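You operate a simulated robot arm through the tools that you are given. There is no shell and no other tool. Be economical: measure what you need, move in short steps, check, and stop when the job is done.

The job below is to be done with a simulated two-armed robot. You get a single attempt, and the scene is never put back.

## Task
Put the small carton labelled "Y235" from the top of the lamp table on the shelf of the yellow edged table. Put the grey pouch labelled "G742" from the top of the lamp table on the top of the press table. Stack the yellow pouch that says "G347" from the top of the lamp table on top of the yellow pouch that says "S230". Take the grey-handled strainer and put it on the top of the yellow edged table. Take the small strainer that says "T270" from the top of the small table and leave it on the top of the lamp table. Turn the grey press dial to 400. Shut the right drawer of the press table. Open the drawer of the small case, take the white bearing block on the top of the press table and put it away on the top of the small drawer case and shut the drawer again. Fetch the white pouch that says "G577" from the top of the press table and set it on top of the brown carton of cloths. Take the clear cup with the grey band on the top of the steel table with the air box and put it away on the middle shelf of the service wall. The order is free. Set down upright: small carton, grey-handled strainer, white bearing block, clear cup with the grey band.

Only the result counts: the job must be done as asked and must still hold three seconds after the hand-in. Knocking over, shifting, dropping, spilling or breaking anything else fails it. Flat cloth is picked up by pressing the open fingertips on it (5 to 10 N) and closing them slowly along it; thin cloth reads only 2 to 8 mm in the jaws.

## Robot
Two 7-joint arms with two-finger grippers on one trunk, on a base that drives. Base frame: it is fixed to the floor where the robot stands at the start and does not move with it; the origin is under the middle of the robot, x ahead of it, y to its left, z up. Readings come in m, degrees, newtons and seconds.
The left shoulder is at the start at [0.06, 0.179, 1.175], the right one opposite. Places, roughly: carton of cloths [0.5, 0.75, 1]; clear cup with the grey band (7x7x9 cm) [1.7, -4.2, 0.8]; drawer of the small case [5.5, -4.4, 0.8]; grey pouch [0.75, 0.75, 0.75]; grey press dial [0.8, -1.9, 0.9]; grey-handled strainer (14x9x10 cm) [-0.3, 2.2, 0.4]; middle shelf of the service wall (36x21 cm) [-0.2, 3.9, 0.84]; right drawer of the press table [1.1, -2, 0.7]; shelf of the yellow edged table [-1.3, -2.6, 0.3]; small carton [0.5, 0.25, 1]; small strainer [-0.25, 2.5, 0.75]; top of the lamp table [0.7, 0.3, 0.9]; top of the press table [0.7, -2.5, 0.9]; top of the small drawer case (14x20 cm) [5.42, -4.38, 0.88]; top of the yellow edged table [-1.3, -2.6, 0.9]; white bearing block (9x3x5 cm) [0.9, -2.6, 0.9]; white pouch [0.5, -2.25, 0.75]; yellow pouch [0.75, 0.5, 0.75]. Payload 1.96 kg a hand.
The TCP of each hand is the grasp point between the finger pads, 0.02 m short of the fingertips. In the tool frame z runs along the fingers and y along their closing line. Largest opening 0.072 m; the body of the gripper starts 0.038 m behind the TCP.
Orientation is told as [roll, pitch, yaw] about the base's x, y, z axes, in that order, counted from this pose: with the fingers straight down and closing along the base's y, the tool's x points along the base's -x, its y along +y and its z along -z.

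## Interface
- The arms move only by the tool step_arm. It takes "left_steps", "right_steps" or both (then of equal length, played together; a hand with none holds still); each is a list of rows, each a list of 7 numbers: the shift along the base's x, y, z in units of 150 mm (1.0 is 150 mm), then the turn, a rotation vector about the base's x, y, z in units of 45 degrees (1.0 is 45 degrees), then the finger opening in m, from 0 to 0.072. In form: [[x, y, z, ax, ay, az, fingers], ...]. A call has 1 to 12 rows; each row is the pose to reach, as a shift and turn from the pose commanded when the call began. A call with a number of a shift or a turn outside -1 to 1 is refused whole. Rows are played at 5 a second. More than 0.05 m and 8.6 degrees between two rows, or a gripper value outside its range, and nothing of the call is played. A pose out of reach is approached as far as the arm can. The call stops where the force on the tool passes 40 N (or 10 N more than at its start, if that is more) or the arm is blocked; 0.2 s more then pass. Each finger travels about 0.153 m/s and halts on what it meets, pressing with about 27 N; the grip force reading is that of the motor and also rises with nothing between the fingers. The clock runs only during rows and for 0.2 s after the last one: add rows that repeat a pose to give the fingers time. It gives the time, the measured TCP pose, the force on the tool (base axes), the opening and the grip force at its end, in the units of the frame above (readings bear some noise), with the torque about the TCP (base axes, N m) and any sound that the robot's microphone picked up.
- Cameras (640 x 400 px; columns grow to the right, rows downward): "scene" is now at [0.0151, 0.0046, 1.7234]; the picture's right is [0.05, -1.00, 0.00], its down [-0.77, -0.04, -0.63] and it looks along [0.63, 0.03, -0.77] (base axes); focal length 293 px, centre (320, 200). "left" rides on the left gripper at [0.071, -0.019, -0.082] in its tool frame; the picture's right is [0.26, 0.97, 0.00], its down [-0.67, 0.18, -0.72] and it looks along [-0.69, 0.19, 0.70] (tool axes); focal length 280 px, centre (320, 200). "right" rides on the right gripper at [0.071, 0.019, -0.082] in its tool frame; the picture's right is [-0.26, 0.97, 0.00], its down [-0.67, -0.18, -0.72] and it looks along [-0.69, -0.19, 0.70] (tool axes); focal length 280 px, centre (320, 200). There is no depth. A picture from a camera that has moved, and an enlarged one, comes with that camera's place and axes in the base frame and with its lens.
- snapshot(camera): a new picture of that camera. It takes no simulated time.
- move_column(by): slides the trunk up (or, below 0, down) by that many m; the arms and the scene camera ride with it, the base frame stays. It gives what a move gives, with no picture.
- drive_base(legs): drives the robot by 1 to 6 legs, each [ahead, left, turn to the left] in m, m and degrees, along the robot's own axes; the way and the turn of a leg run together, so that a leg with both is an arc; at most 1.5 m and 180 degrees a leg. The arms and the cameras ride along, it lands a little off, and it stops where it bumps. It gives what a move gives.
- turn_head(pan, tilt): turns the head with the scene camera to pan (to the left, within 86 degrees either way) and tilt (down, from -29 to 69), counted from straight ahead of the robot. It gives what a move gives.
- close_up(camera, box): a new picture of the part [left, top, right, bottom] of that camera's present view, enlarged. It takes no simulated time.
- finish_job(): hands the job in; it is judged then, once.

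Work in short steps. Places have to be worked out from the pictures, the camera data and where the tool is seen: move nearer, look again, correct. Check each grasp and each placing, and mend what went wrong. You have 525 turns and 298 pictures in all, those below and enlarged ones among them. Open the grippers and draw the arms clear of the work before you hand the job in, unless the task says otherwise; then end with one line.

The tools are called as name(argument=value, ...) on one line, values as JSON. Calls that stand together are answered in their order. step_arm: Moves the arms, as the interface text tells. Its arguments: {"type":"object","properties":{"left_steps":{"type":"array","items":{"type":"array","items":{"type":"number"}}},"right_steps":{"type":"array","items":{"type":"array","items":{"type":"number"}}}},"required":[]} The other tools are called the same way: move_column (by) slides the trunk up or down; drive_base (legs) drives the base; turn_head (pan, tilt) turns the head that bears the scene camera; snapshot (camera) takes a picture; close_up (camera, box) takes an enlarged picture of a part of a camera's view; finish_job () hands the job in.

At the start:

```text
t: 0.0
left_eef_pos: [0.3042, 0.3508, 1.1994]
left_orientation: [0.0, 0.0, -0.1]
left_contact_force: [0.0, 0.6, -0.7]
left_ft_torque: [-0.01, 0.01, 0.02]
left_grip_width: 0.0722
left_grip_force: 0.0
right_eef_pos: [0.276, 0.0263, 1.1477]
right_orientation: [0.0, 0.0, 0.0]
right_contact_force: [0.3, -0.2, 0.3]
right_ft_torque: [0.02, -0.02, 0.02]
right_grip_width: 0.072
right_grip_force: 0.1
trunk travel left (down, up): [-0.821, 0.169]
robot x, y, heading: [0.0037, -0.0009, -0.0]
head pan, tilt: [2.9, 50.7]
```

scene: 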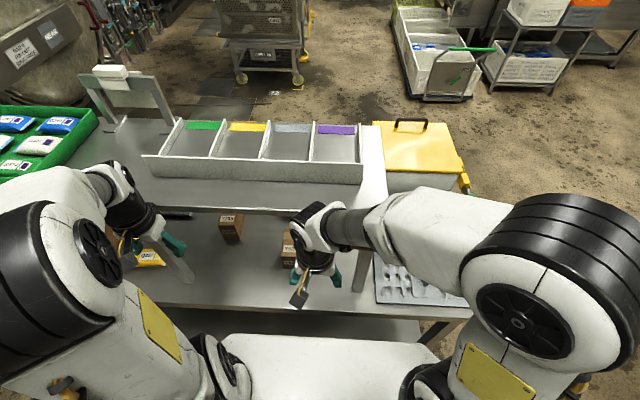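
right: 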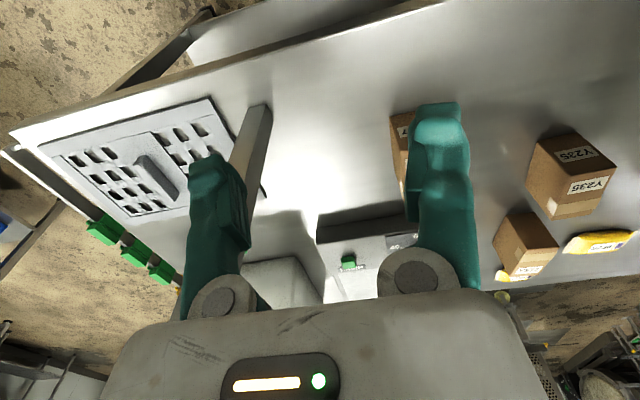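
left: 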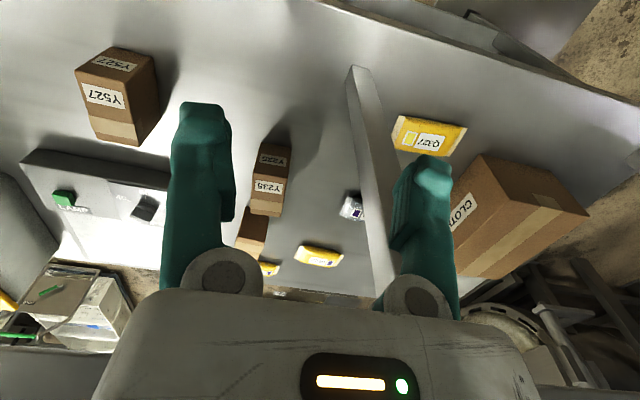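

The lamp table is ahead, with an upper shelf blocking part of the view. I turn the head left and down to see the table's left part.

turn_head(pan=35, tilt=45)

snapshot(camera="scene")

close_up(camera="left", box=[0, 0, 640, 300])

close_up(camera="right", box=[320, 80, 640, 300])

```text
t: 1.0
left_eef_pos: [0.3026, 0.3514, 1.1985]
left_orientation: [0.0, 0.0, 0.1]
left_contact_force: [-1.0, -0.7, 0.8]
left_ft_torque: [0.01, -0.02, -0.02]
left_grip_width: 0.072
left_grip_force: 0.1
right_eef_pos: [0.2771, 0.0258, 1.1482]
right_orientation: [0.1, 0.1, 0.0]
right_contact_force: [-0.4, -0.1, -0.2]
right_ft_torque: [0.03, 0.01, -0.03]
right_grip_width: 0.072
right_grip_force: 0.1
trunk travel left (down, up): [-0.821, 0.169]
robot x, y, heading: [0.0057, -0.0021, -0.2]
head pan, tilt: [35.0, 45.0]
```

```text
294 pictures are left
camera scene: at [0.0055, 0.0472, 1.7313], right [0.57, -0.82, 0.0], down [-0.58, -0.41, -0.71], along [0.58, 0.41, -0.71], focal length 293 px, centre (320, 200)
```

scene: 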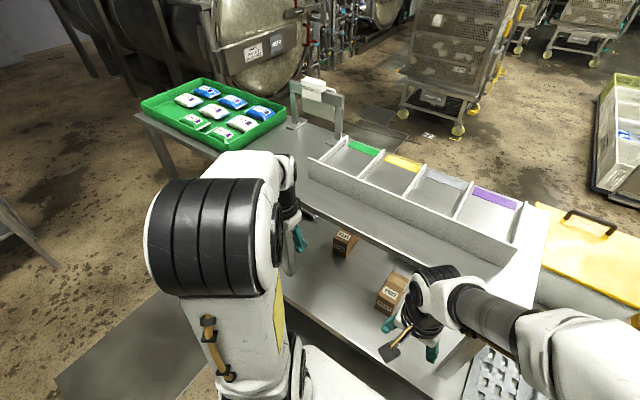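

```text
1.00 times, centred on (320, 150) of left (not enlarged: the box is as wide or as high as the picture)
camera zoom: at [0.2336, 0.3299, 1.2801], right [-0.26, 0.97, 0.0], down [0.67, 0.18, 0.72], along [0.69, 0.19, -0.7], focal length 280 px, centre (320, 250)
```

zoom: 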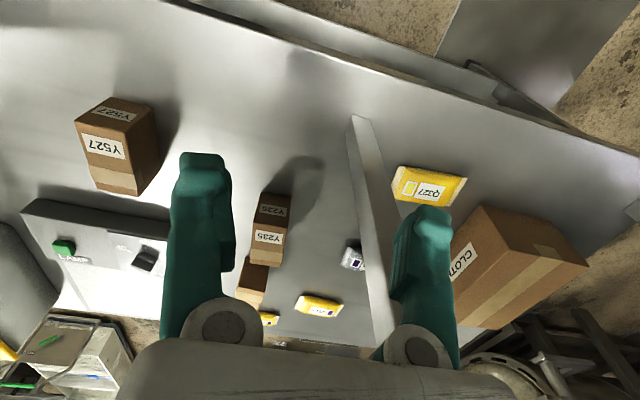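

```text
1.82 times, centred on (480, 190) of right
camera zoom: at [0.2047, 0.0453, 1.2306], right [0.26, 0.97, 0.0], down [0.67, -0.18, 0.72], along [0.69, -0.19, -0.7], focal length 510 px, centre (29, 218)
```

zoom: 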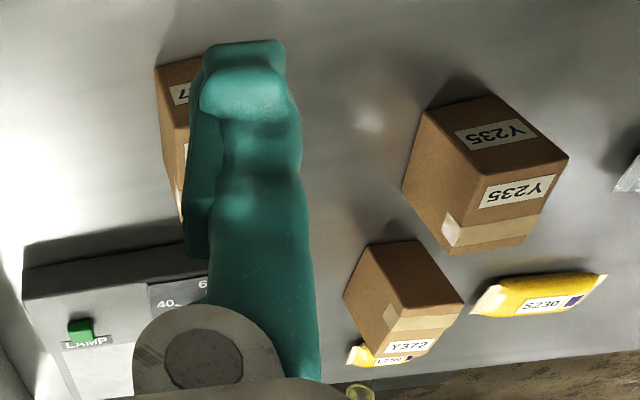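

The table top comes out near z 0.89 and S230 near (0.80, 0.48). I lower the left hand to look at the pouches under the upper shelf.

step_arm(left_steps=[[0, 0, -0.25, 0, 0, 0, 0.072], [0, 0, -0.5, 0, 0, 0, 0.072], [0, 0, -0.75, 0, 0, 0, 0.072], [0, 0, -0.75, 0, 0, 0, 0.072]])

snapshot(camera="left")

```text
t: 2.0
left_eef_pos: [0.302, 0.3495, 1.0882]
left_orientation: [0.0, 0.0, 0.0]
left_contact_force: [-0.6, -0.2, 0.5]
left_ft_torque: [0.03, -0.06, 0.02]
left_grip_width: 0.0718
left_grip_force: 0.1
right_eef_pos: [0.2759, 0.0254, 1.1489]
right_orientation: [0.1, 0.0, 0.0]
right_contact_force: [0.1, 0.1, 0.3]
right_ft_torque: [-0.02, 0.03, -0.05]
right_grip_width: 0.0719
right_grip_force: 0.0
trunk travel left (down, up): [-0.821, 0.169]
robot x, y, heading: [-0.0026, -0.0003, 0.3]
head pan, tilt: [35.0, 45.0]
```

```text
291 pictures are left
camera left: at [0.2329, 0.3303, 1.1677], right [-0.26, 0.97, 0.0], down [0.67, 0.18, 0.72], along [0.69, 0.19, -0.7], focal length 280 px, centre (320, 200)
```

left: 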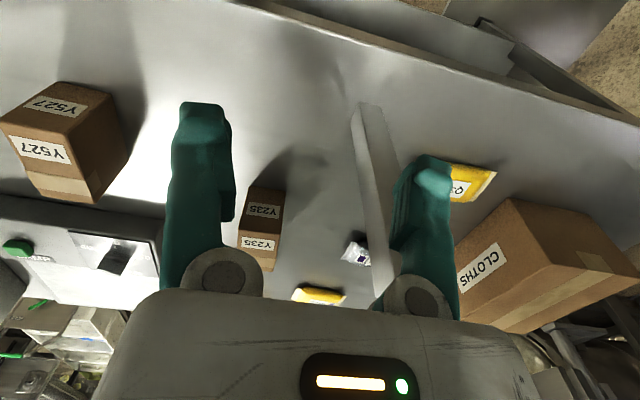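

The gripper body hides the far pouches. I back off 0.45 m and lower the trunk so the head camera can look under the upper shelf.

drive_base(legs=[[-0.45, 0, 0]])

move_column(by=-0.45)

turn_head(pan=25, tilt=18)

snapshot(camera="scene")

```text
t: 4.7
left_eef_pos: [-0.1439, 0.3522, 1.0868]
left_orientation: [-0.1, -0.1, -0.1]
left_contact_force: [-0.5, -0.2, 0.6]
left_ft_torque: [-0.02, 0.01, -0.04]
left_grip_width: 0.0719
left_grip_force: 0.0
right_eef_pos: [-0.171, 0.0255, 1.1489]
right_orientation: [0.0, 0.0, -0.1]
right_contact_force: [0.3, -0.2, 0.6]
right_ft_torque: [-0.03, 0.03, 0.0]
right_grip_width: 0.072
right_grip_force: 0.1
trunk travel left (down, up): [-0.821, 0.169]
robot x, y, heading: [-0.4486, -0.0014, -0.1]
head pan, tilt: [35.0, 45.0]
```

```text
refused: -0.45 is not a number from -0.4 to 0.4
```

```text
t: 5.6
left_eef_pos: [-0.1445, 0.3517, 1.0868]
left_orientation: [0.0, 0.0, -0.1]
left_contact_force: [-0.6, -1.1, 1.1]
left_ft_torque: [0.0, 0.0, 0.0]
left_grip_width: 0.0721
left_grip_force: 0.1
right_eef_pos: [-0.1713, 0.0261, 1.149]
right_orientation: [0.0, 0.0, 0.0]
right_contact_force: [0.6, 0.0, 0.5]
right_ft_torque: [0.02, -0.01, 0.0]
right_grip_width: 0.0721
right_grip_force: 0.1
trunk travel left (down, up): [-0.821, 0.169]
robot x, y, heading: [-0.4446, 0.0004, -0.2]
head pan, tilt: [25.0, 18.0]
```

```text
290 pictures are left
camera scene: at [-0.4242, 0.0407, 1.7731], right [0.42, -0.91, 0.0], down [-0.28, -0.13, -0.95], along [0.86, 0.4, -0.31], focal length 293 px, centre (320, 200)
```

scene: 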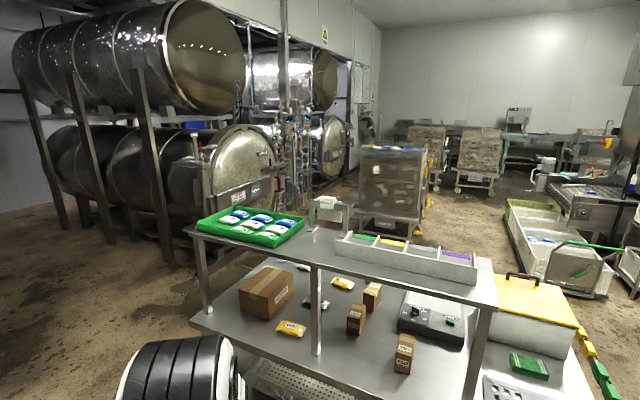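

Good overview. I lower the trunk 0.4 m and zoom in on the table.

move_column(by=-0.4)

close_up(camera="scene", box=[160, 100, 540, 337])

```text
t: 9.4
left_eef_pos: [-0.144, 0.3521, 0.6868]
left_orientation: [0.0, 0.0, -0.2]
left_contact_force: [0.1, 0.5, 0.0]
left_ft_torque: [-0.02, 0.01, 0.0]
left_grip_width: 0.0721
left_grip_force: 0.1
right_eef_pos: [-0.1704, 0.0268, 0.7487]
right_orientation: [-0.1, 0.0, -0.2]
right_contact_force: [0.1, -0.4, -0.8]
right_ft_torque: [0.01, -0.02, -0.01]
right_grip_width: 0.072
right_grip_force: 0.0
trunk travel left (down, up): [-0.421, 0.569]
robot x, y, heading: [-0.4448, -0.0014, -0.2]
head pan, tilt: [25.0, 18.0]
```

```text
1.68 times, centred on (350, 218) of scene
camera zoom: at [-0.4245, 0.0406, 1.3732], right [0.42, -0.91, 0.0], down [-0.28, -0.13, -0.95], along [0.86, 0.4, -0.31], focal length 494 px, centre (270, 169)
```

zoom: 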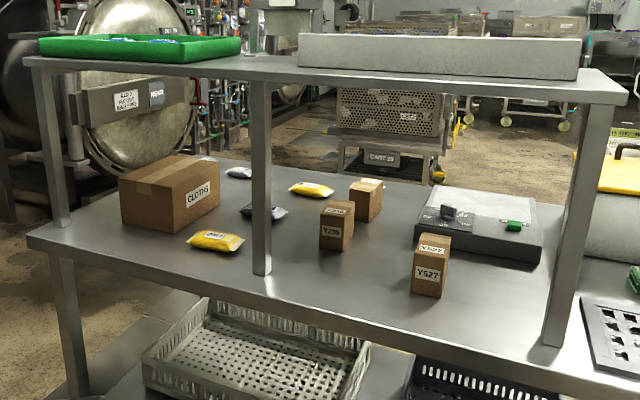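

Layout is clear: shelf underside about z 1.25, with front posts. I zoom in tightly to read the pouch labels.

close_up(camera="scene", box=[260, 190, 380, 265])

turn_head(pan=-10, tilt=15)

snapshot(camera="scene")

```text
5.33 times, centred on (320, 228) of scene
camera zoom: at [-0.4245, 0.0406, 1.3732], right [0.42, -0.91, 0.0], down [-0.28, -0.13, -0.95], along [0.86, 0.4, -0.31], focal length 1565 px, centre (320, 53)
```

zoom: 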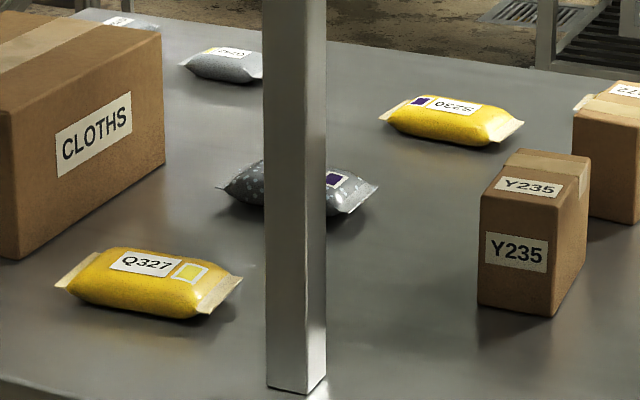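

```text
t: 10.4
left_eef_pos: [-0.145, 0.3514, 0.6859]
left_orientation: [0.0, 0.0, -0.3]
left_contact_force: [-0.4, -0.1, -0.3]
left_ft_torque: [0.0, 0.0, 0.06]
left_grip_width: 0.0721
left_grip_force: 0.1
right_eef_pos: [-0.1718, 0.0263, 0.7486]
right_orientation: [-0.1, 0.0, -0.1]
right_contact_force: [-0.2, 0.0, -0.4]
right_ft_torque: [0.0, -0.03, 0.0]
right_grip_width: 0.0723
right_grip_force: 0.1
trunk travel left (down, up): [-0.421, 0.569]
robot x, y, heading: [-0.4451, 0.0011, -0.0]
head pan, tilt: [-10.0, 15.0]
```

```text
287 pictures are left
camera scene: at [-0.4172, -0.0149, 1.3781], right [-0.18, -0.98, 0.0], down [-0.25, 0.05, -0.97], along [0.95, -0.17, -0.26], focal length 293 px, centre (320, 200)
```

scene: 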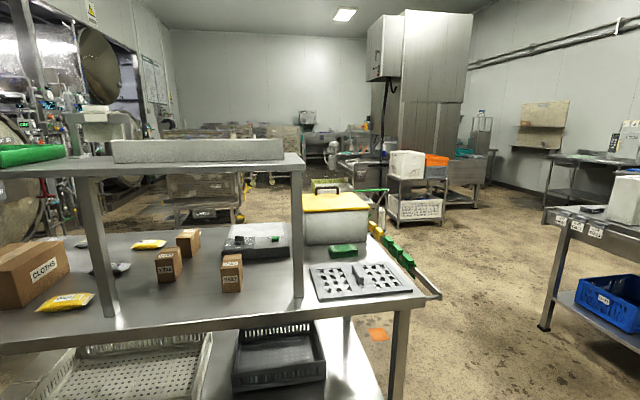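

S230 is readable from the back side and G347 is likely hidden behind carton Y372. First I fetch carton Y235 (base about x 0.475–0.545, y 0.288–0.34) from the front with the right hand: raise the trunk, pitch the right hand 45° forward, lift the left hand.

move_column(by=0.35)

step_arm(right_steps=[[0, 0, 0, 0, -0.18, 0, 0.072], [0, 0, 0, 0, -0.36, 0, 0.072], [0, 0, 0, 0, -0.54, 0, 0.072], [0, 0, 0, 0, -0.72, 0, 0.072], [0, 0, 0, 0, -0.9, 0, 0.072], [0, 0, 0, 0, -1, 0, 0.072], [0, 0, 0, 0, -1, 0, 0.072]], left_steps=[[0, 0, 0.15, 0, 0, 0, 0.03], [0, 0, 0.3, 0, 0, 0, 0.03], [0, 0, 0.45, 0, 0, 0, 0.03], [0, 0, 0.6, 0, 0, 0, 0.03], [0, 0, 0.6, 0, 0, 0, 0.03], [0, 0, 0.6, 0, 0, 0, 0.03], [0, 0, 0.6, 0, 0, 0, 0.03]])

turn_head(pan=20, tilt=30)

snapshot(camera="scene")

snapshot(camera="right")

```text
t: 13.8
left_eef_pos: [-0.1454, 0.3502, 1.0373]
left_orientation: [0.0, 0.0, -0.2]
left_contact_force: [-0.6, -1.2, 0.3]
left_ft_torque: [-0.02, 0.03, -0.04]
left_grip_width: 0.0719
left_grip_force: 0.0
right_eef_pos: [-0.1709, 0.0263, 1.0972]
right_orientation: [0.0, 0.0, -0.1]
right_contact_force: [-0.5, -0.2, -0.3]
right_ft_torque: [0.01, 0.03, -0.01]
right_grip_width: 0.0719
right_grip_force: 0.1
trunk travel left (down, up): [-0.771, 0.219]
robot x, y, heading: [-0.4494, 0.0011, -0.1]
head pan, tilt: [-10.0, 15.0]
```

```text
t: 14.9
left_eef_pos: [-0.1444, 0.3514, 1.1263]
left_orientation: [0.2, 0.0, -0.2]
left_contact_force: [-0.6, -0.2, 0.1]
left_ft_torque: [0.0, -0.02, -0.01]
left_grip_width: 0.0298
left_grip_force: 0.0
right_eef_pos: [-0.169, 0.0295, 1.1022]
right_orientation: [0.0, -32.9, 0.6]
right_contact_force: [-2.6, 0.7, 8.0]
right_ft_torque: [0.16, 1.04, -0.02]
right_grip_width: 0.072
right_grip_force: 0.2
right hand out of reach, approached as far as the arm can: row 5
trunk travel left (down, up): [-0.771, 0.219]
robot x, y, heading: [-0.4457, -0.0007, 0.0]
head pan, tilt: [-10.0, 15.0]
stopped in row 5 (right hand): the force on the tool passed its limit at 204 N (the readings are from after the stop); the commanded pose is now the measured one
```

```text
t: 15.8
left_eef_pos: [-0.1442, 0.3508, 1.1257]
left_orientation: [0.2, -0.1, -0.2]
left_contact_force: [0.1, -1.2, 0.8]
left_ft_torque: [0.0, 0.04, -0.01]
left_grip_width: 0.0296
left_grip_force: 0.1
right_eef_pos: [-0.169, 0.0299, 1.1028]
right_orientation: [-0.1, -32.8, 0.6]
right_contact_force: [-0.9, 5.5, 11.2]
right_ft_torque: [0.03, 1.3, -0.67]
right_grip_width: 0.0719
right_grip_force: 0.1
trunk travel left (down, up): [-0.771, 0.219]
robot x, y, heading: [-0.4478, -0.0011, -0.5]
head pan, tilt: [20.0, 30.0]
```

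```text
286 pictures are left
camera scene: at [-0.4242, 0.0319, 1.7039], right [0.34, -0.94, 0.0], down [-0.47, -0.17, -0.87], along [0.81, 0.29, -0.5], focal length 293 px, centre (320, 200)
```

scene: 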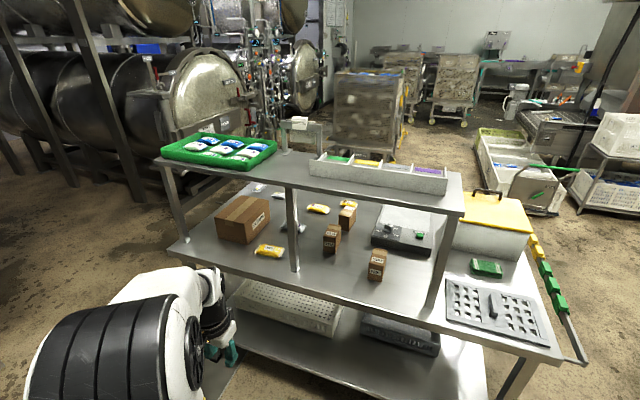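

```text
285 pictures are left
camera right: at [-0.2743, 0.0468, 1.1329], right [0.21, 0.97, 0.14], down [0.18, -0.18, 0.97], along [0.96, -0.18, -0.21], focal length 280 px, centre (320, 200)
```

right: 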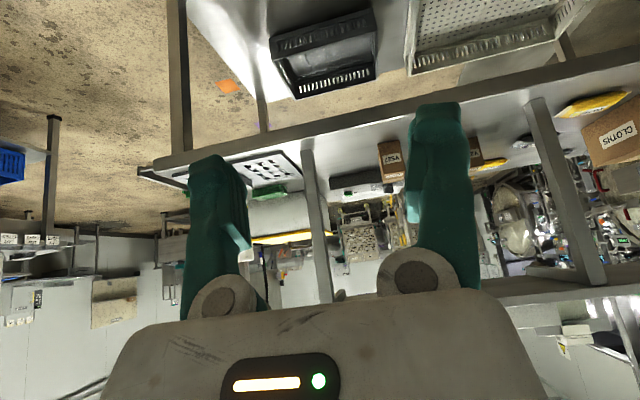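

The pitched hand was too close to the trunk and the wrist blocked. I move it forward 0.15 m, then tilt further.

step_arm(right_steps=[[0.25, -0.1, 0, 0, 0, 0, 0.072], [0.5, -0.2, 0, 0, 0, 0, 0.072], [0.75, -0.3, 0, 0, 0, 0, 0.072], [1.0, -0.3, 0, 0, 0, 0, 0.072], [1, -0.3, 0, 0, -0.14, 0, 0.072], [1, -0.3, 0, 0, -0.27, 0, 0.072], [1, -0.3, 0, 0, -0.27, 0, 0.072]])

```text
t: 17.4
left_eef_pos: [-0.1439, 0.3519, 1.1243]
left_orientation: [0.1, 0.0, -0.2]
left_contact_force: [0.3, -0.2, -0.2]
left_ft_torque: [-0.03, -0.01, -0.01]
left_grip_width: 0.03
left_grip_force: 0.2
right_eef_pos: [-0.0201, -0.0163, 1.1015]
right_orientation: [-0.4, -45.1, 0.8]
right_contact_force: [-0.7, -0.6, -0.1]
right_ft_torque: [0.03, 0.02, -0.03]
right_grip_width: 0.0718
right_grip_force: 0.2
trunk travel left (down, up): [-0.771, 0.219]
robot x, y, heading: [-0.4458, 0.0029, -0.1]
head pan, tilt: [20.0, 30.0]
```

Now drive so the right hand lines up in front of the carton.

drive_base(legs=[[0, 0.325, 0], [0.27, 0, 0]])

step_arm(right_steps=[[0, 0, -0.25, 0, 0, 0, 0.072], [0, 0, -0.5, 0, 0, 0, 0.072], [0, 0, -0.75, 0, 0, 0, 0.072], [0, 0, -0.9, 0, 0, 0, 0.072], [0, 0, -0.9, 0, 0, 0, 0.072]])

snapshot(camera="right")

```text
t: 21.1
left_eef_pos: [0.1287, 0.679, 1.1255]
left_orientation: [0.0, -0.1, -0.1]
left_contact_force: [-0.3, 0.3, 0.2]
left_ft_torque: [0.0, 0.01, -0.03]
left_grip_width: 0.0298
left_grip_force: 0.0
right_eef_pos: [0.2539, 0.3109, 1.1027]
right_orientation: [-0.4, -45.1, 0.9]
right_contact_force: [-0.6, -0.4, -0.5]
right_ft_torque: [0.01, 0.04, -0.01]
right_grip_width: 0.0719
right_grip_force: 0.0
trunk travel left (down, up): [-0.771, 0.219]
robot x, y, heading: [-0.1754, 0.3315, 0.1]
head pan, tilt: [20.0, 30.0]
```

```text
t: 22.4
left_eef_pos: [0.128, 0.6797, 1.1254]
left_orientation: [0.1, 0.0, -0.2]
left_contact_force: [0.4, 0.7, -0.2]
left_ft_torque: [0.01, 0.0, -0.03]
left_grip_width: 0.0301
left_grip_force: 0.0
right_eef_pos: [0.2536, 0.311, 0.9676]
right_orientation: [-0.3, -45.1, 0.9]
right_contact_force: [0.4, -1.3, -0.6]
right_ft_torque: [-0.01, -0.02, 0.02]
right_grip_width: 0.072
right_grip_force: 0.2
trunk travel left (down, up): [-0.771, 0.219]
robot x, y, heading: [-0.1753, 0.3249, 0.3]
head pan, tilt: [20.0, 30.0]
```

```text
284 pictures are left
camera right: at [0.1444, 0.3292, 0.9755], right [0.17, 0.97, 0.18], down [-0.03, -0.18, 0.98], along [0.98, -0.18, 0.0], focal length 280 px, centre (320, 200)
```

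right: 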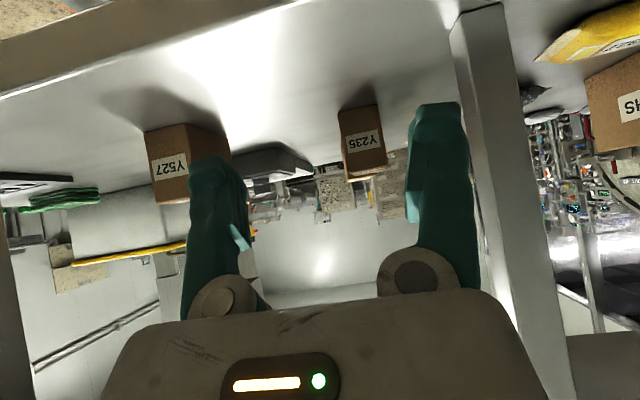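

Carton Y235 appears at y≈0.335, near face x≈0.46. I advance at the present y to clear the post, lowering a little, then look again.

step_arm(right_steps=[[0.25, 0, -0.05, 0, 0, 0, 0.066], [0.5, 0, -0.1, 0, 0, 0, 0.066], [0.75, 0, -0.15, 0, 0, 0, 0.066], [0.9, 0, -0.2, 0, 0, 0, 0.066], [0.9, 0, -0.2, 0, 0, 0, 0.066]])

snapshot(camera="right")

snapshot(camera="scene")

```text
t: 23.6
left_eef_pos: [0.1277, 0.6797, 1.1257]
left_orientation: [0.1, -0.1, -0.1]
left_contact_force: [-0.6, -0.5, 0.4]
left_ft_torque: [0.01, 0.02, -0.01]
left_grip_width: 0.0301
left_grip_force: 0.1
right_eef_pos: [0.3886, 0.3115, 0.9389]
right_orientation: [-0.4, -45.2, 0.9]
right_contact_force: [-0.5, -0.3, -0.1]
right_ft_torque: [-0.01, 0.01, 0.0]
right_grip_width: 0.0662
right_grip_force: 0.1
trunk travel left (down, up): [-0.771, 0.219]
robot x, y, heading: [-0.1758, 0.3295, -0.2]
head pan, tilt: [20.0, 30.0]
```

```text
283 pictures are left
camera right: at [0.2798, 0.3296, 0.9455], right [0.17, 0.97, 0.18], down [-0.03, -0.18, 0.98], along [0.98, -0.18, 0.0], focal length 280 px, centre (320, 200)
```

right: 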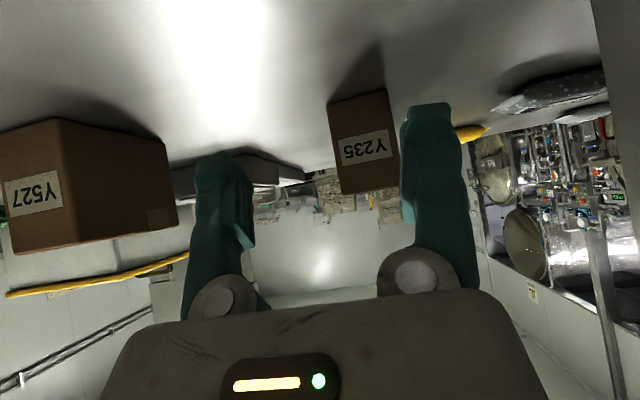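

```text
282 pictures are left
camera scene: at [-0.1509, 0.3592, 1.7039], right [0.34, -0.94, 0.0], down [-0.47, -0.17, -0.87], along [0.81, 0.3, -0.5], focal length 293 px, centre (320, 200)
```

scene: 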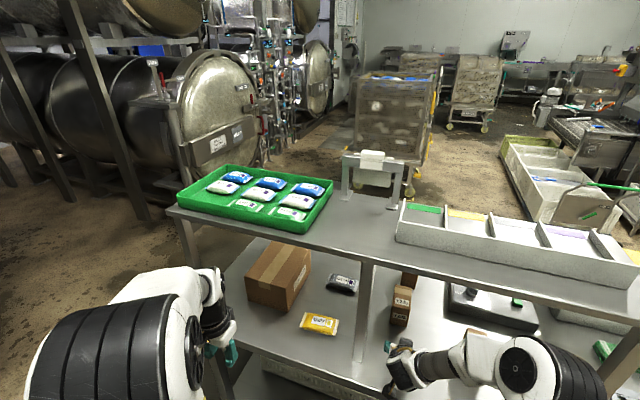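

Using the size change between the two views: carton near face ≈ x 0.50, y center ≈ 0.331, base z ≈ 0.87, top ≈ 0.947. I shift left 0.02 and advance to x 0.47 and re-check.

step_arm(right_steps=[[0.1, 0.13, 0, 0, 0, 0, 0.07], [0.3, 0.13, -0.05, 0, 0, 0, 0.07], [0.5, 0.13, -0.1, 0, 0, 0, 0.07], [0.5, 0.13, -0.1, 0, 0, 0, 0.07]])

snapshot(camera="right")

```text
t: 24.6
left_eef_pos: [0.1272, 0.6796, 1.125]
left_orientation: [0.1, -0.1, -0.2]
left_contact_force: [-0.5, 0.3, 0.4]
left_ft_torque: [-0.01, 0.04, 0.04]
left_grip_width: 0.0301
left_grip_force: 0.1
right_eef_pos: [0.4637, 0.329, 0.9231]
right_orientation: [-0.3, -45.1, 1.0]
right_contact_force: [-0.1, -0.6, 0.3]
right_ft_torque: [0.0, -0.01, -0.01]
right_grip_width: 0.0698
right_grip_force: 0.1
trunk travel left (down, up): [-0.771, 0.219]
robot x, y, heading: [-0.1727, 0.3243, 0.1]
head pan, tilt: [20.0, 30.0]
```

```text
281 pictures are left
camera right: at [0.3545, 0.3487, 0.9304], right [0.17, 0.97, 0.18], down [-0.03, -0.18, 0.98], along [0.98, -0.18, 0.0], focal length 280 px, centre (320, 200)
```

right: 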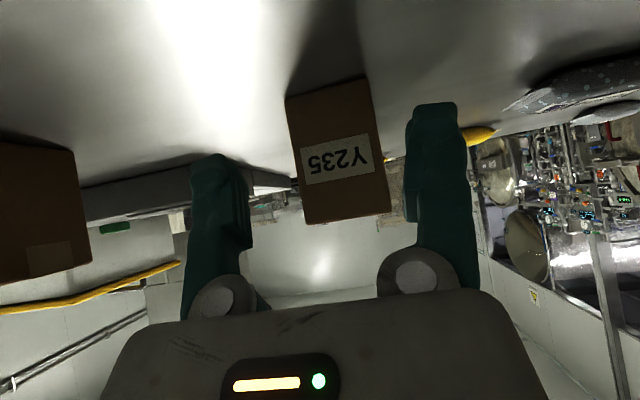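

Near face ≈ x 0.52, y ≈ 0.333. I advance 6.5 cm and close.

step_arm(right_steps=[[0.2, 0.03, -0.02, 0, 0, 0, 0.071], [0.35, 0.03, -0.04, 0, 0, 0, 0.071], [0.45, 0.03, -0.04, 0, 0, 0, 0.071], [0.45, 0.03, -0.04, 0, 0, 0, 0.071]])

snapshot(camera="right")

close_up(camera="scene", box=[280, 240, 520, 390])

```text
t: 25.6
left_eef_pos: [0.1294, 0.6795, 1.1264]
left_orientation: [0.1, -0.1, -0.2]
left_contact_force: [0.0, -1.0, -0.6]
left_ft_torque: [0.01, 0.02, -0.01]
left_grip_width: 0.03
left_grip_force: 0.0
right_eef_pos: [0.5312, 0.3353, 0.9161]
right_orientation: [-0.3, -45.1, 0.9]
right_contact_force: [-0.1, -0.1, 0.2]
right_ft_torque: [-0.01, -0.01, 0.01]
right_grip_width: 0.0713
right_grip_force: 0.1
trunk travel left (down, up): [-0.771, 0.219]
robot x, y, heading: [-0.1784, 0.3278, 0.1]
head pan, tilt: [20.0, 30.0]
```

```text
280 pictures are left
camera right: at [0.4223, 0.3542, 0.9244], right [0.17, 0.97, 0.18], down [-0.03, -0.18, 0.98], along [0.98, -0.18, 0.0], focal length 280 px, centre (320, 200)
```

right: 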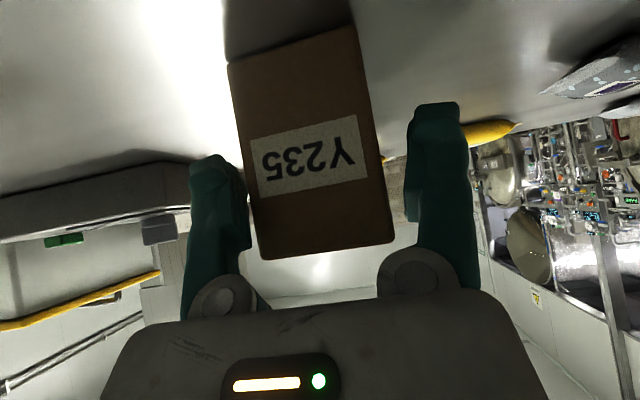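

```text
2.67 times, centred on (400, 315) of scene
camera zoom: at [-0.1502, 0.359, 1.7039], right [0.34, -0.94, 0.0], down [-0.47, -0.17, -0.87], along [0.81, 0.3, -0.5], focal length 782 px, centre (107, -107)
```

zoom: 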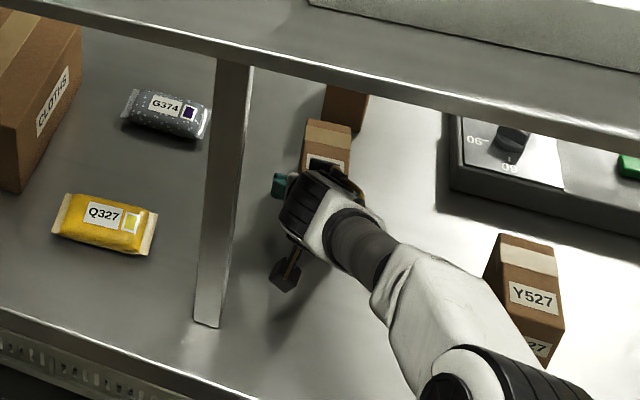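

Box is slightly towards the -y finger; I shift -0.007 in y, advance another 3 cm and then close.

step_arm(right_steps=[[0.0, -0.047, 0, 0, 0, 0, 0.071], [0.1, -0.047, 0, 0, 0, 0, 0.071], [0.2, -0.047, 0, 0, 0, 0, 0.071], [0.2, -0.047, 0, 0, 0, 0, 0.071], [0.2, -0.047, 0, 0, 0, 0, 0.055], [0.2, -0.047, 0, 0, 0, 0, 0.04], [0.2, -0.047, 0, 0, 0, 0, 0.03], [0.2, -0.047, 0, 0, 0, 0, 0.03]])

snapshot(camera="right")

```text
t: 27.4
left_eef_pos: [0.129, 0.6797, 1.1265]
left_orientation: [0.1, -0.1, 0.0]
left_contact_force: [0.1, 0.6, -0.2]
left_ft_torque: [0.0, 0.01, -0.03]
left_grip_width: 0.0299
left_grip_force: 0.1
right_eef_pos: [0.5459, 0.3291, 0.9159]
right_orientation: [-0.4, -45.1, 1.0]
right_contact_force: [-0.4, -0.2, -0.6]
right_ft_torque: [-0.07, -0.06, -0.08]
right_grip_width: 0.0686
right_grip_force: 27.0
right hand out of reach, approached as far as the arm can: row 3, 4, 5, 6, 7, 8
trunk travel left (down, up): [-0.771, 0.219]
robot x, y, heading: [-0.1738, 0.3269, -0.2]
head pan, tilt: [20.0, 30.0]
```

```text
278 pictures are left
camera right: at [0.4369, 0.347, 0.9241], right [0.17, 0.97, 0.18], down [-0.03, -0.18, 0.98], along [0.98, -0.18, 0.0], focal length 280 px, centre (320, 200)
```

right: 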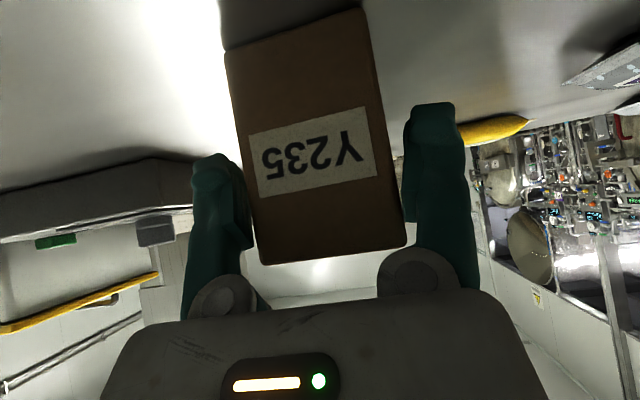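

The box is wider than thought (0.0686), and the arm reached its limit with only the fingertips on it. I open, retreat, drive 8 cm closer and redo.

step_arm(right_steps=[[0, 0, 0, 0, 0, 0, 0.072], [0, 0, 0, 0, 0, 0, 0.072], [-0.2, 0, 0, 0, 0, 0, 0.072], [-0.4, 0, 0, 0, 0, 0, 0.072], [-0.4, 0, 0, 0, 0, 0, 0.072]])

drive_base(legs=[[0.08, 0, 0]])

snapshot(camera="right")

```text
t: 28.6
left_eef_pos: [0.1289, 0.6789, 1.1248]
left_orientation: [0.1, -0.2, 0.0]
left_contact_force: [0.4, -0.1, 0.0]
left_ft_torque: [0.01, -0.01, -0.01]
left_grip_width: 0.0298
left_grip_force: 0.0
right_eef_pos: [0.4859, 0.328, 0.9169]
right_orientation: [-0.3, -45.0, 0.8]
right_contact_force: [-0.4, 0.1, 0.5]
right_ft_torque: [0.01, 0.0, 0.02]
right_grip_width: 0.0722
right_grip_force: 0.1
trunk travel left (down, up): [-0.771, 0.219]
robot x, y, heading: [-0.173, 0.3278, -0.3]
head pan, tilt: [20.0, 30.0]
```

```text
t: 29.6
left_eef_pos: [0.2092, 0.6787, 1.1248]
left_orientation: [0.0, -0.1, 0.1]
left_contact_force: [0.5, 0.6, 0.3]
left_ft_torque: [-0.05, -0.02, 0.01]
left_grip_width: 0.0301
left_grip_force: 0.0
right_eef_pos: [0.5657, 0.3289, 0.9179]
right_orientation: [-0.4, -45.1, 0.9]
right_contact_force: [-0.4, 0.2, -0.1]
right_ft_torque: [0.01, -0.03, -0.03]
right_grip_width: 0.0721
right_grip_force: 0.1
trunk travel left (down, up): [-0.771, 0.219]
robot x, y, heading: [-0.0939, 0.3286, -0.5]
head pan, tilt: [20.0, 30.0]
```

```text
277 pictures are left
camera right: at [0.4568, 0.3478, 0.9246], right [0.17, 0.97, 0.18], down [-0.03, -0.18, 0.98], along [0.98, -0.18, 0.0], focal length 280 px, centre (320, 200)
```

right: 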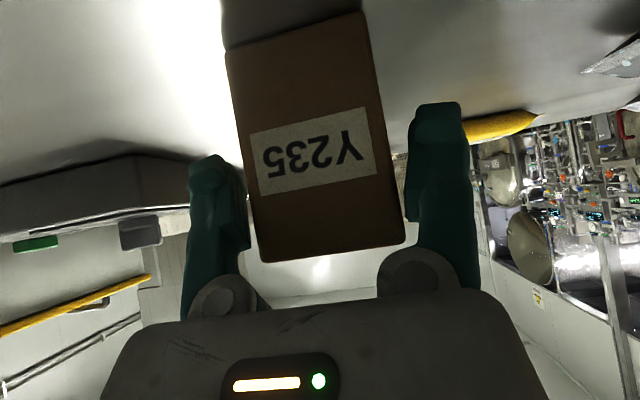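

The view relative to the hand is the same. I advance slowly 2.5 cm with jaws fully open and check whether the box slides between the fingers.

step_arm(right_steps=[[0.06, 0.0, 0, 0, 0, 0, 0.072], [0.12, 0.0, 0, 0, 0, 0, 0.072], [0.17, 0, 0, 0, 0, 0, 0.072], [0.17, 0, 0, 0, 0, 0, 0.072]])

snapshot(camera="right")

close_up(camera="scene", box=[240, 240, 480, 390])

```text
t: 30.6
left_eef_pos: [0.2076, 0.6788, 1.1259]
left_orientation: [0.1, -0.1, 0.0]
left_contact_force: [0.0, 0.4, -0.9]
left_ft_torque: [0.01, -0.03, 0.05]
left_grip_width: 0.03
left_grip_force: 0.0
right_eef_pos: [0.5916, 0.3297, 0.9166]
right_orientation: [-0.4, -45.1, 0.9]
right_contact_force: [0.4, 0.2, -0.3]
right_ft_torque: [-0.02, 0.02, 0.01]
right_grip_width: 0.072
right_grip_force: 0.0
trunk travel left (down, up): [-0.771, 0.219]
robot x, y, heading: [-0.0952, 0.3262, 0.0]
head pan, tilt: [20.0, 30.0]
```

```text
276 pictures are left
camera right: at [0.4822, 0.3477, 0.9247], right [0.17, 0.97, 0.18], down [-0.03, -0.18, 0.98], along [0.98, -0.18, 0.0], focal length 280 px, centre (320, 200)
```

right: 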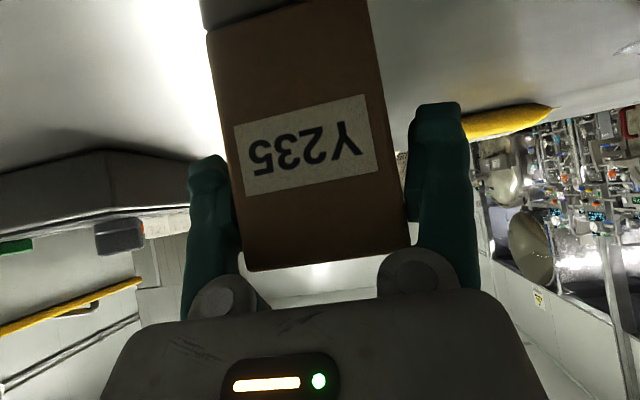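

```text
2.67 times, centred on (360, 315) of scene
camera zoom: at [-0.0709, 0.359, 1.7039], right [0.34, -0.94, 0.0], down [-0.47, -0.17, -0.87], along [0.81, 0.3, -0.5], focal length 782 px, centre (213, -107)
```

zoom: 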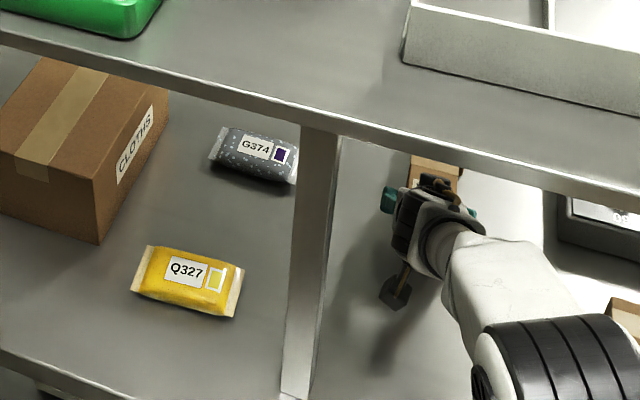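

The box is now between the fingers. Close.

step_arm(right_steps=[[0, 0, 0, 0, 0, 0, 0.06], [0, 0, 0, 0, 0, 0, 0.05], [0, 0, 0, 0, 0, 0, 0.05]])

snapshot(camera="right")

```text
t: 31.4
left_eef_pos: [0.208, 0.6802, 1.1251]
left_orientation: [0.1, -0.1, 0.0]
left_contact_force: [0.3, 0.8, 0.1]
left_ft_torque: [0.0, 0.06, 0.02]
left_grip_width: 0.03
left_grip_force: 0.0
right_eef_pos: [0.5919, 0.3295, 0.9175]
right_orientation: [-0.4, -45.0, 0.9]
right_contact_force: [1.1, 0.3, 2.0]
right_ft_torque: [-0.1, -0.02, 0.06]
right_grip_width: 0.0698
right_grip_force: 27.3
trunk travel left (down, up): [-0.771, 0.219]
robot x, y, heading: [-0.0936, 0.3268, 0.1]
head pan, tilt: [20.0, 30.0]
```

```text
274 pictures are left
camera right: at [0.4823, 0.3477, 0.9247], right [0.17, 0.97, 0.18], down [-0.03, -0.18, 0.98], along [0.98, -0.18, 0.0], focal length 280 px, centre (320, 200)
```

right: 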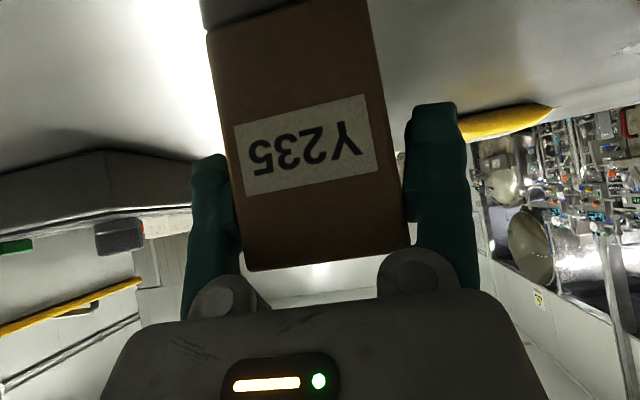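

Grip holds at 0.0698. I lift 3 cm and check that the carton comes along.

step_arm(right_steps=[[0, 0, 0.07, 0, 0, 0, 0.05], [0, 0, 0.14, 0, 0, 0, 0.05], [0, 0, 0.2, 0, 0, 0, 0.05], [0, 0, 0.2, 0, 0, 0, 0.05]])

snapshot(camera="right")

```text
t: 32.4
left_eef_pos: [0.2083, 0.6792, 1.1257]
left_orientation: [0.0, -0.1, 0.0]
left_contact_force: [-0.1, 0.0, 0.4]
left_ft_torque: [-0.03, -0.01, 0.01]
left_grip_width: 0.03
left_grip_force: 0.0
right_eef_pos: [0.5929, 0.3304, 0.9456]
right_orientation: [-0.3, -45.2, 1.0]
right_contact_force: [-0.2, 0.7, -2.6]
right_ft_torque: [-0.01, 0.08, -0.01]
right_grip_width: 0.0693
right_grip_force: 26.9
trunk travel left (down, up): [-0.771, 0.219]
robot x, y, heading: [-0.0937, 0.3263, 0.1]
head pan, tilt: [20.0, 30.0]
```

```text
273 pictures are left
camera right: at [0.4829, 0.3482, 0.9547], right [0.17, 0.97, 0.18], down [-0.03, -0.18, 0.98], along [0.98, -0.18, 0.0], focal length 280 px, centre (320, 200)
```

right: 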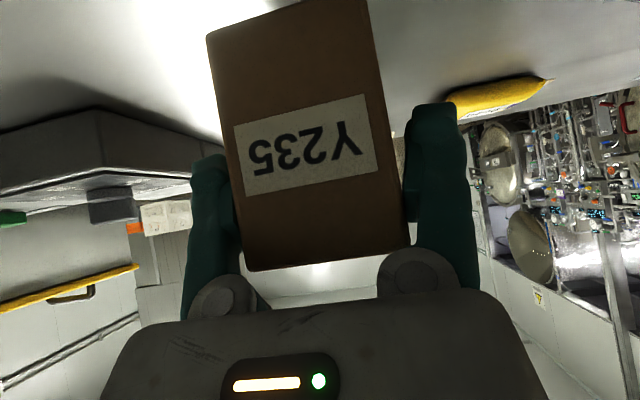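

Carton is held (≈2.6 N). I shift slightly right for post clearance, raise a little and back the base straight out.

step_arm(right_steps=[[0, -0.1, 0.05, 0, 0, 0, 0.05], [0, -0.2, 0.1, 0, 0, 0, 0.05], [0, -0.2, 0.1, 0, 0, 0, 0.05]])

drive_base(legs=[[-0.5, 0, 0]])

turn_head(pan=-20, tilt=35)

snapshot(camera="scene")

```text
t: 33.2
left_eef_pos: [0.2099, 0.6803, 1.1255]
left_orientation: [0.1, 0.0, 0.0]
left_contact_force: [1.1, -0.3, 0.4]
left_ft_torque: [-0.04, 0.05, -0.01]
left_grip_width: 0.03
left_grip_force: 0.0
right_eef_pos: [0.5916, 0.3006, 0.9604]
right_orientation: [-0.4, -45.0, 0.9]
right_contact_force: [-0.4, -1.0, -2.4]
right_ft_torque: [0.01, 0.11, 0.01]
right_grip_width: 0.07
right_grip_force: 27.2
trunk travel left (down, up): [-0.771, 0.219]
robot x, y, heading: [-0.0977, 0.3287, 0.2]
head pan, tilt: [20.0, 30.0]
```

```text
t: 36.1
left_eef_pos: [-0.2898, 0.6799, 1.1244]
left_orientation: [0.1, -0.1, 0.0]
left_contact_force: [0.2, -0.1, 0.8]
left_ft_torque: [-0.01, -0.01, 0.02]
left_grip_width: 0.0299
left_grip_force: 0.0
right_eef_pos: [0.094, 0.2996, 0.9626]
right_orientation: [-0.4, -45.0, 0.9]
right_contact_force: [-0.3, 0.0, -2.4]
right_ft_torque: [-0.01, 0.06, 0.01]
right_grip_width: 0.0697
right_grip_force: 26.8
trunk travel left (down, up): [-0.771, 0.219]
robot x, y, heading: [-0.5914, 0.3271, -0.1]
head pan, tilt: [20.0, 30.0]
```

```text
t: 37.2
left_eef_pos: [-0.2899, 0.679, 1.1263]
left_orientation: [0.0, -0.1, 0.0]
left_contact_force: [0.4, 0.3, 0.4]
left_ft_torque: [0.0, 0.03, -0.01]
left_grip_width: 0.0301
left_grip_force: 0.1
right_eef_pos: [0.093, 0.3004, 0.9621]
right_orientation: [-0.5, -45.0, 0.9]
right_contact_force: [0.4, -0.7, -1.6]
right_ft_torque: [0.0, 0.08, -0.02]
right_grip_width: 0.0695
right_grip_force: 26.8
trunk travel left (down, up): [-0.771, 0.219]
robot x, y, heading: [-0.592, 0.323, 0.2]
head pan, tilt: [-20.0, 35.0]
```

```text
272 pictures are left
camera scene: at [-0.5704, 0.2983, 1.6961], right [-0.34, -0.94, 0.0], down [-0.54, 0.2, -0.82], along [0.77, -0.28, -0.57], focal length 293 px, centre (320, 200)
```

scene: 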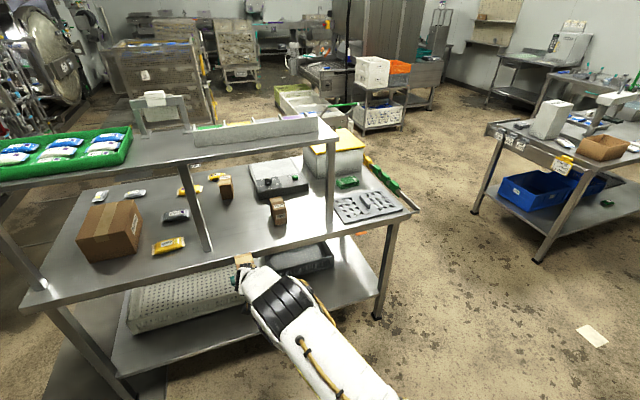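

Now I know the layout: G347 probably at (0.91, 0.38), G742 at (0.90, 0.75). I drive around the right end of the table through the corridor at y≈-1.08 to the back side.

drive_base(legs=[[0, -1.41, 0], [1.3, 0, 0], [1.15, 0, 0]])

turn_head(pan=60, tilt=30)

snapshot(camera="scene")

```text
t: 55.8
left_eef_pos: [2.1533, -0.7272, 1.1254]
left_orientation: [0.1, -0.2, 0.0]
left_contact_force: [0.4, -0.2, 1.1]
left_ft_torque: [-0.01, -0.01, 0.0]
left_grip_width: 0.0302
left_grip_force: 0.0
right_eef_pos: [2.537, -1.1047, 0.9627]
right_orientation: [-0.4, -45.0, 1.2]
right_contact_force: [0.1, 0.3, -2.9]
right_ft_torque: [0.03, 0.1, 0.02]
right_grip_width: 0.0696
right_grip_force: 26.8
trunk travel left (down, up): [-0.771, 0.219]
robot x, y, heading: [1.8484, -1.0813, -0.2]
head pan, tilt: [-20.0, 35.0]
```

```text
t: 57.4
left_eef_pos: [2.1526, -0.7265, 1.1255]
left_orientation: [0.1, -0.1, 0.1]
left_contact_force: [0.8, 0.6, 0.3]
left_ft_torque: [0.03, 0.0, 0.0]
left_grip_width: 0.0298
left_grip_force: 0.1
right_eef_pos: [2.5365, -1.106, 0.9621]
right_orientation: [-0.4, -44.9, 1.2]
right_contact_force: [-0.8, 0.6, -2.7]
right_ft_torque: [0.0, 0.09, -0.01]
right_grip_width: 0.0694
right_grip_force: 26.7
trunk travel left (down, up): [-0.771, 0.219]
robot x, y, heading: [1.8554, -1.0802, 0.1]
head pan, tilt: [60.0, 30.0]
```

```text
271 pictures are left
camera scene: at [1.8355, -1.0008, 1.7039], right [0.87, -0.5, 0.0], down [-0.25, -0.43, -0.87], along [0.43, 0.75, -0.5], focal length 293 px, centre (320, 200)
```

scene: 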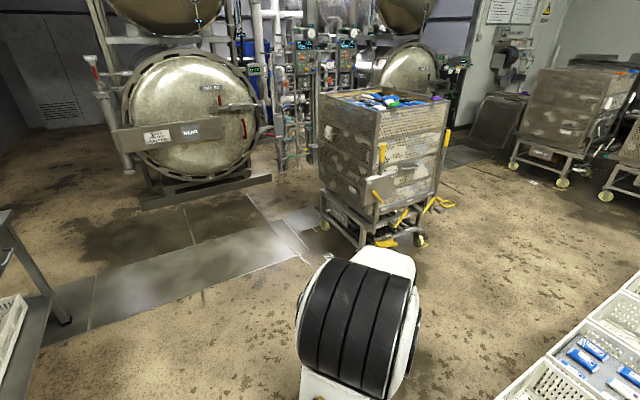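

Space is clear. Turn 180° left, then slide toward +y to face the table's back side.

drive_base(legs=[[0, 0, 180], [0, -1.5, 0]])

turn_head(pan=0, tilt=40)

snapshot(camera="scene")

```text
t: 72.2
left_eef_pos: [1.5134, 0.0692, 1.1248]
left_orientation: [0.0, 0.0, -177.7]
left_contact_force: [0.1, 0.3, -0.6]
left_ft_torque: [0.0, -0.02, -0.01]
left_grip_width: 0.0298
left_grip_force: 0.0
right_eef_pos: [1.1151, 0.4316, 0.9625]
right_orientation: [-0.4, -45.0, -176.6]
right_contact_force: [0.9, -0.8, -3.2]
right_ft_torque: [0.0, -0.07, 0.02]
right_grip_width: 0.0698
right_grip_force: 27.0
trunk travel left (down, up): [-0.771, 0.219]
robot x, y, heading: [1.7992, 0.4327, -177.7]
head pan, tilt: [60.0, 30.0]
```

```text
t: 73.5
left_eef_pos: [1.5134, 0.0693, 1.1252]
left_orientation: [0.0, -0.1, -177.8]
left_contact_force: [0.7, 0.2, 0.0]
left_ft_torque: [-0.01, 0.05, 0.0]
left_grip_width: 0.03
left_grip_force: 0.1
right_eef_pos: [1.1155, 0.4326, 0.9615]
right_orientation: [-0.4, -45.1, -176.7]
right_contact_force: [-0.3, 0.3, -2.0]
right_ft_torque: [-0.02, -0.05, -0.01]
right_grip_width: 0.0695
right_grip_force: 26.8
trunk travel left (down, up): [-0.771, 0.219]
robot x, y, heading: [1.8004, 0.432, -177.6]
head pan, tilt: [0.0, 40.0]
```

```text
270 pictures are left
camera scene: at [1.7753, 0.4323, 1.6885], right [-0.04, 1.0, 0.0], down [0.64, 0.03, -0.77], along [-0.77, -0.03, -0.64], focal length 293 px, centre (320, 200)
```

scene: 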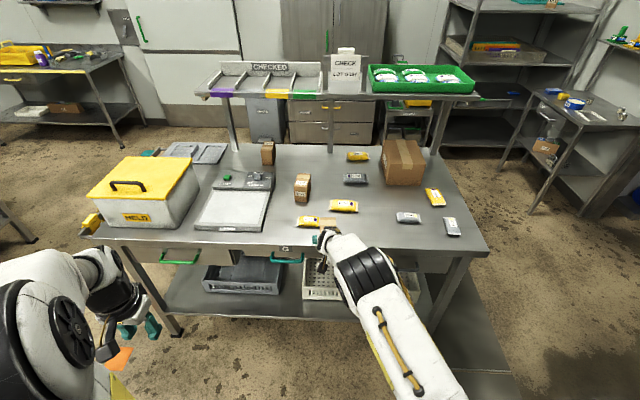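

Excellent view from the back. Zoom in to read labels.

close_up(camera="scene", box=[270, 140, 470, 265])

```text
3.20 times, centred on (370, 202) of scene
camera zoom: at [1.7753, 0.4323, 1.6885], right [-0.04, 1.0, 0.0], down [0.64, 0.03, -0.77], along [-0.77, -0.03, -0.64], focal length 939 px, centre (160, 192)
```

zoom: 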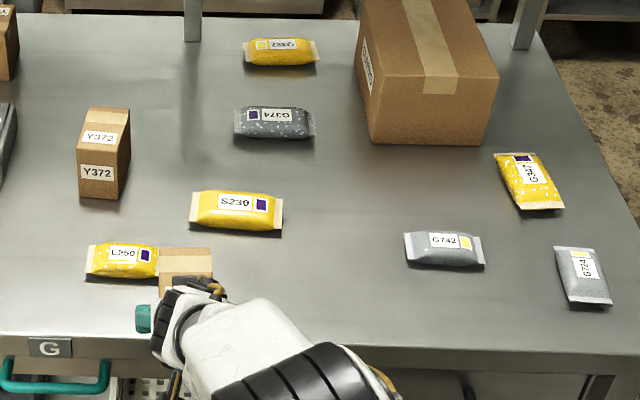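

G347 is the pouch at about (0.77, 0.89), G742 at about (0.91, 0.75), S230 at (0.85, 0.495). I raise and draw in the right hand with the carton, and read the G347 label closely.

step_arm(right_steps=[[0, 0, 0.3, 0, 0, 0, 0.05], [0.3, 0, 0.6, 0, 0, 0, 0.05], [0.6, 0, 0.8, 0, 0, 0, 0.05], [0.9, 0, 0.8, 0, 0, 0, 0.05], [1, 0, 0.8, 0, 0, 0, 0.05], [1, 0, 0.8, 0, 0, 0, 0.05]])

close_up(camera="scene", box=[390, 170, 470, 240])

```text
refused: row 2 steps farther than a row can; nothing moved
```

```text
5.71 times, centred on (430, 205) of scene
camera zoom: at [1.7753, 0.4323, 1.6885], right [-0.04, 1.0, 0.0], down [0.64, 0.03, -0.77], along [-0.77, -0.03, -0.64], focal length 1676 px, centre (-309, 171)
```

zoom: 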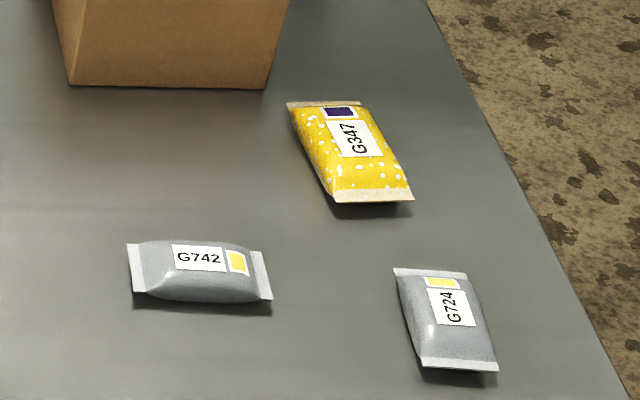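

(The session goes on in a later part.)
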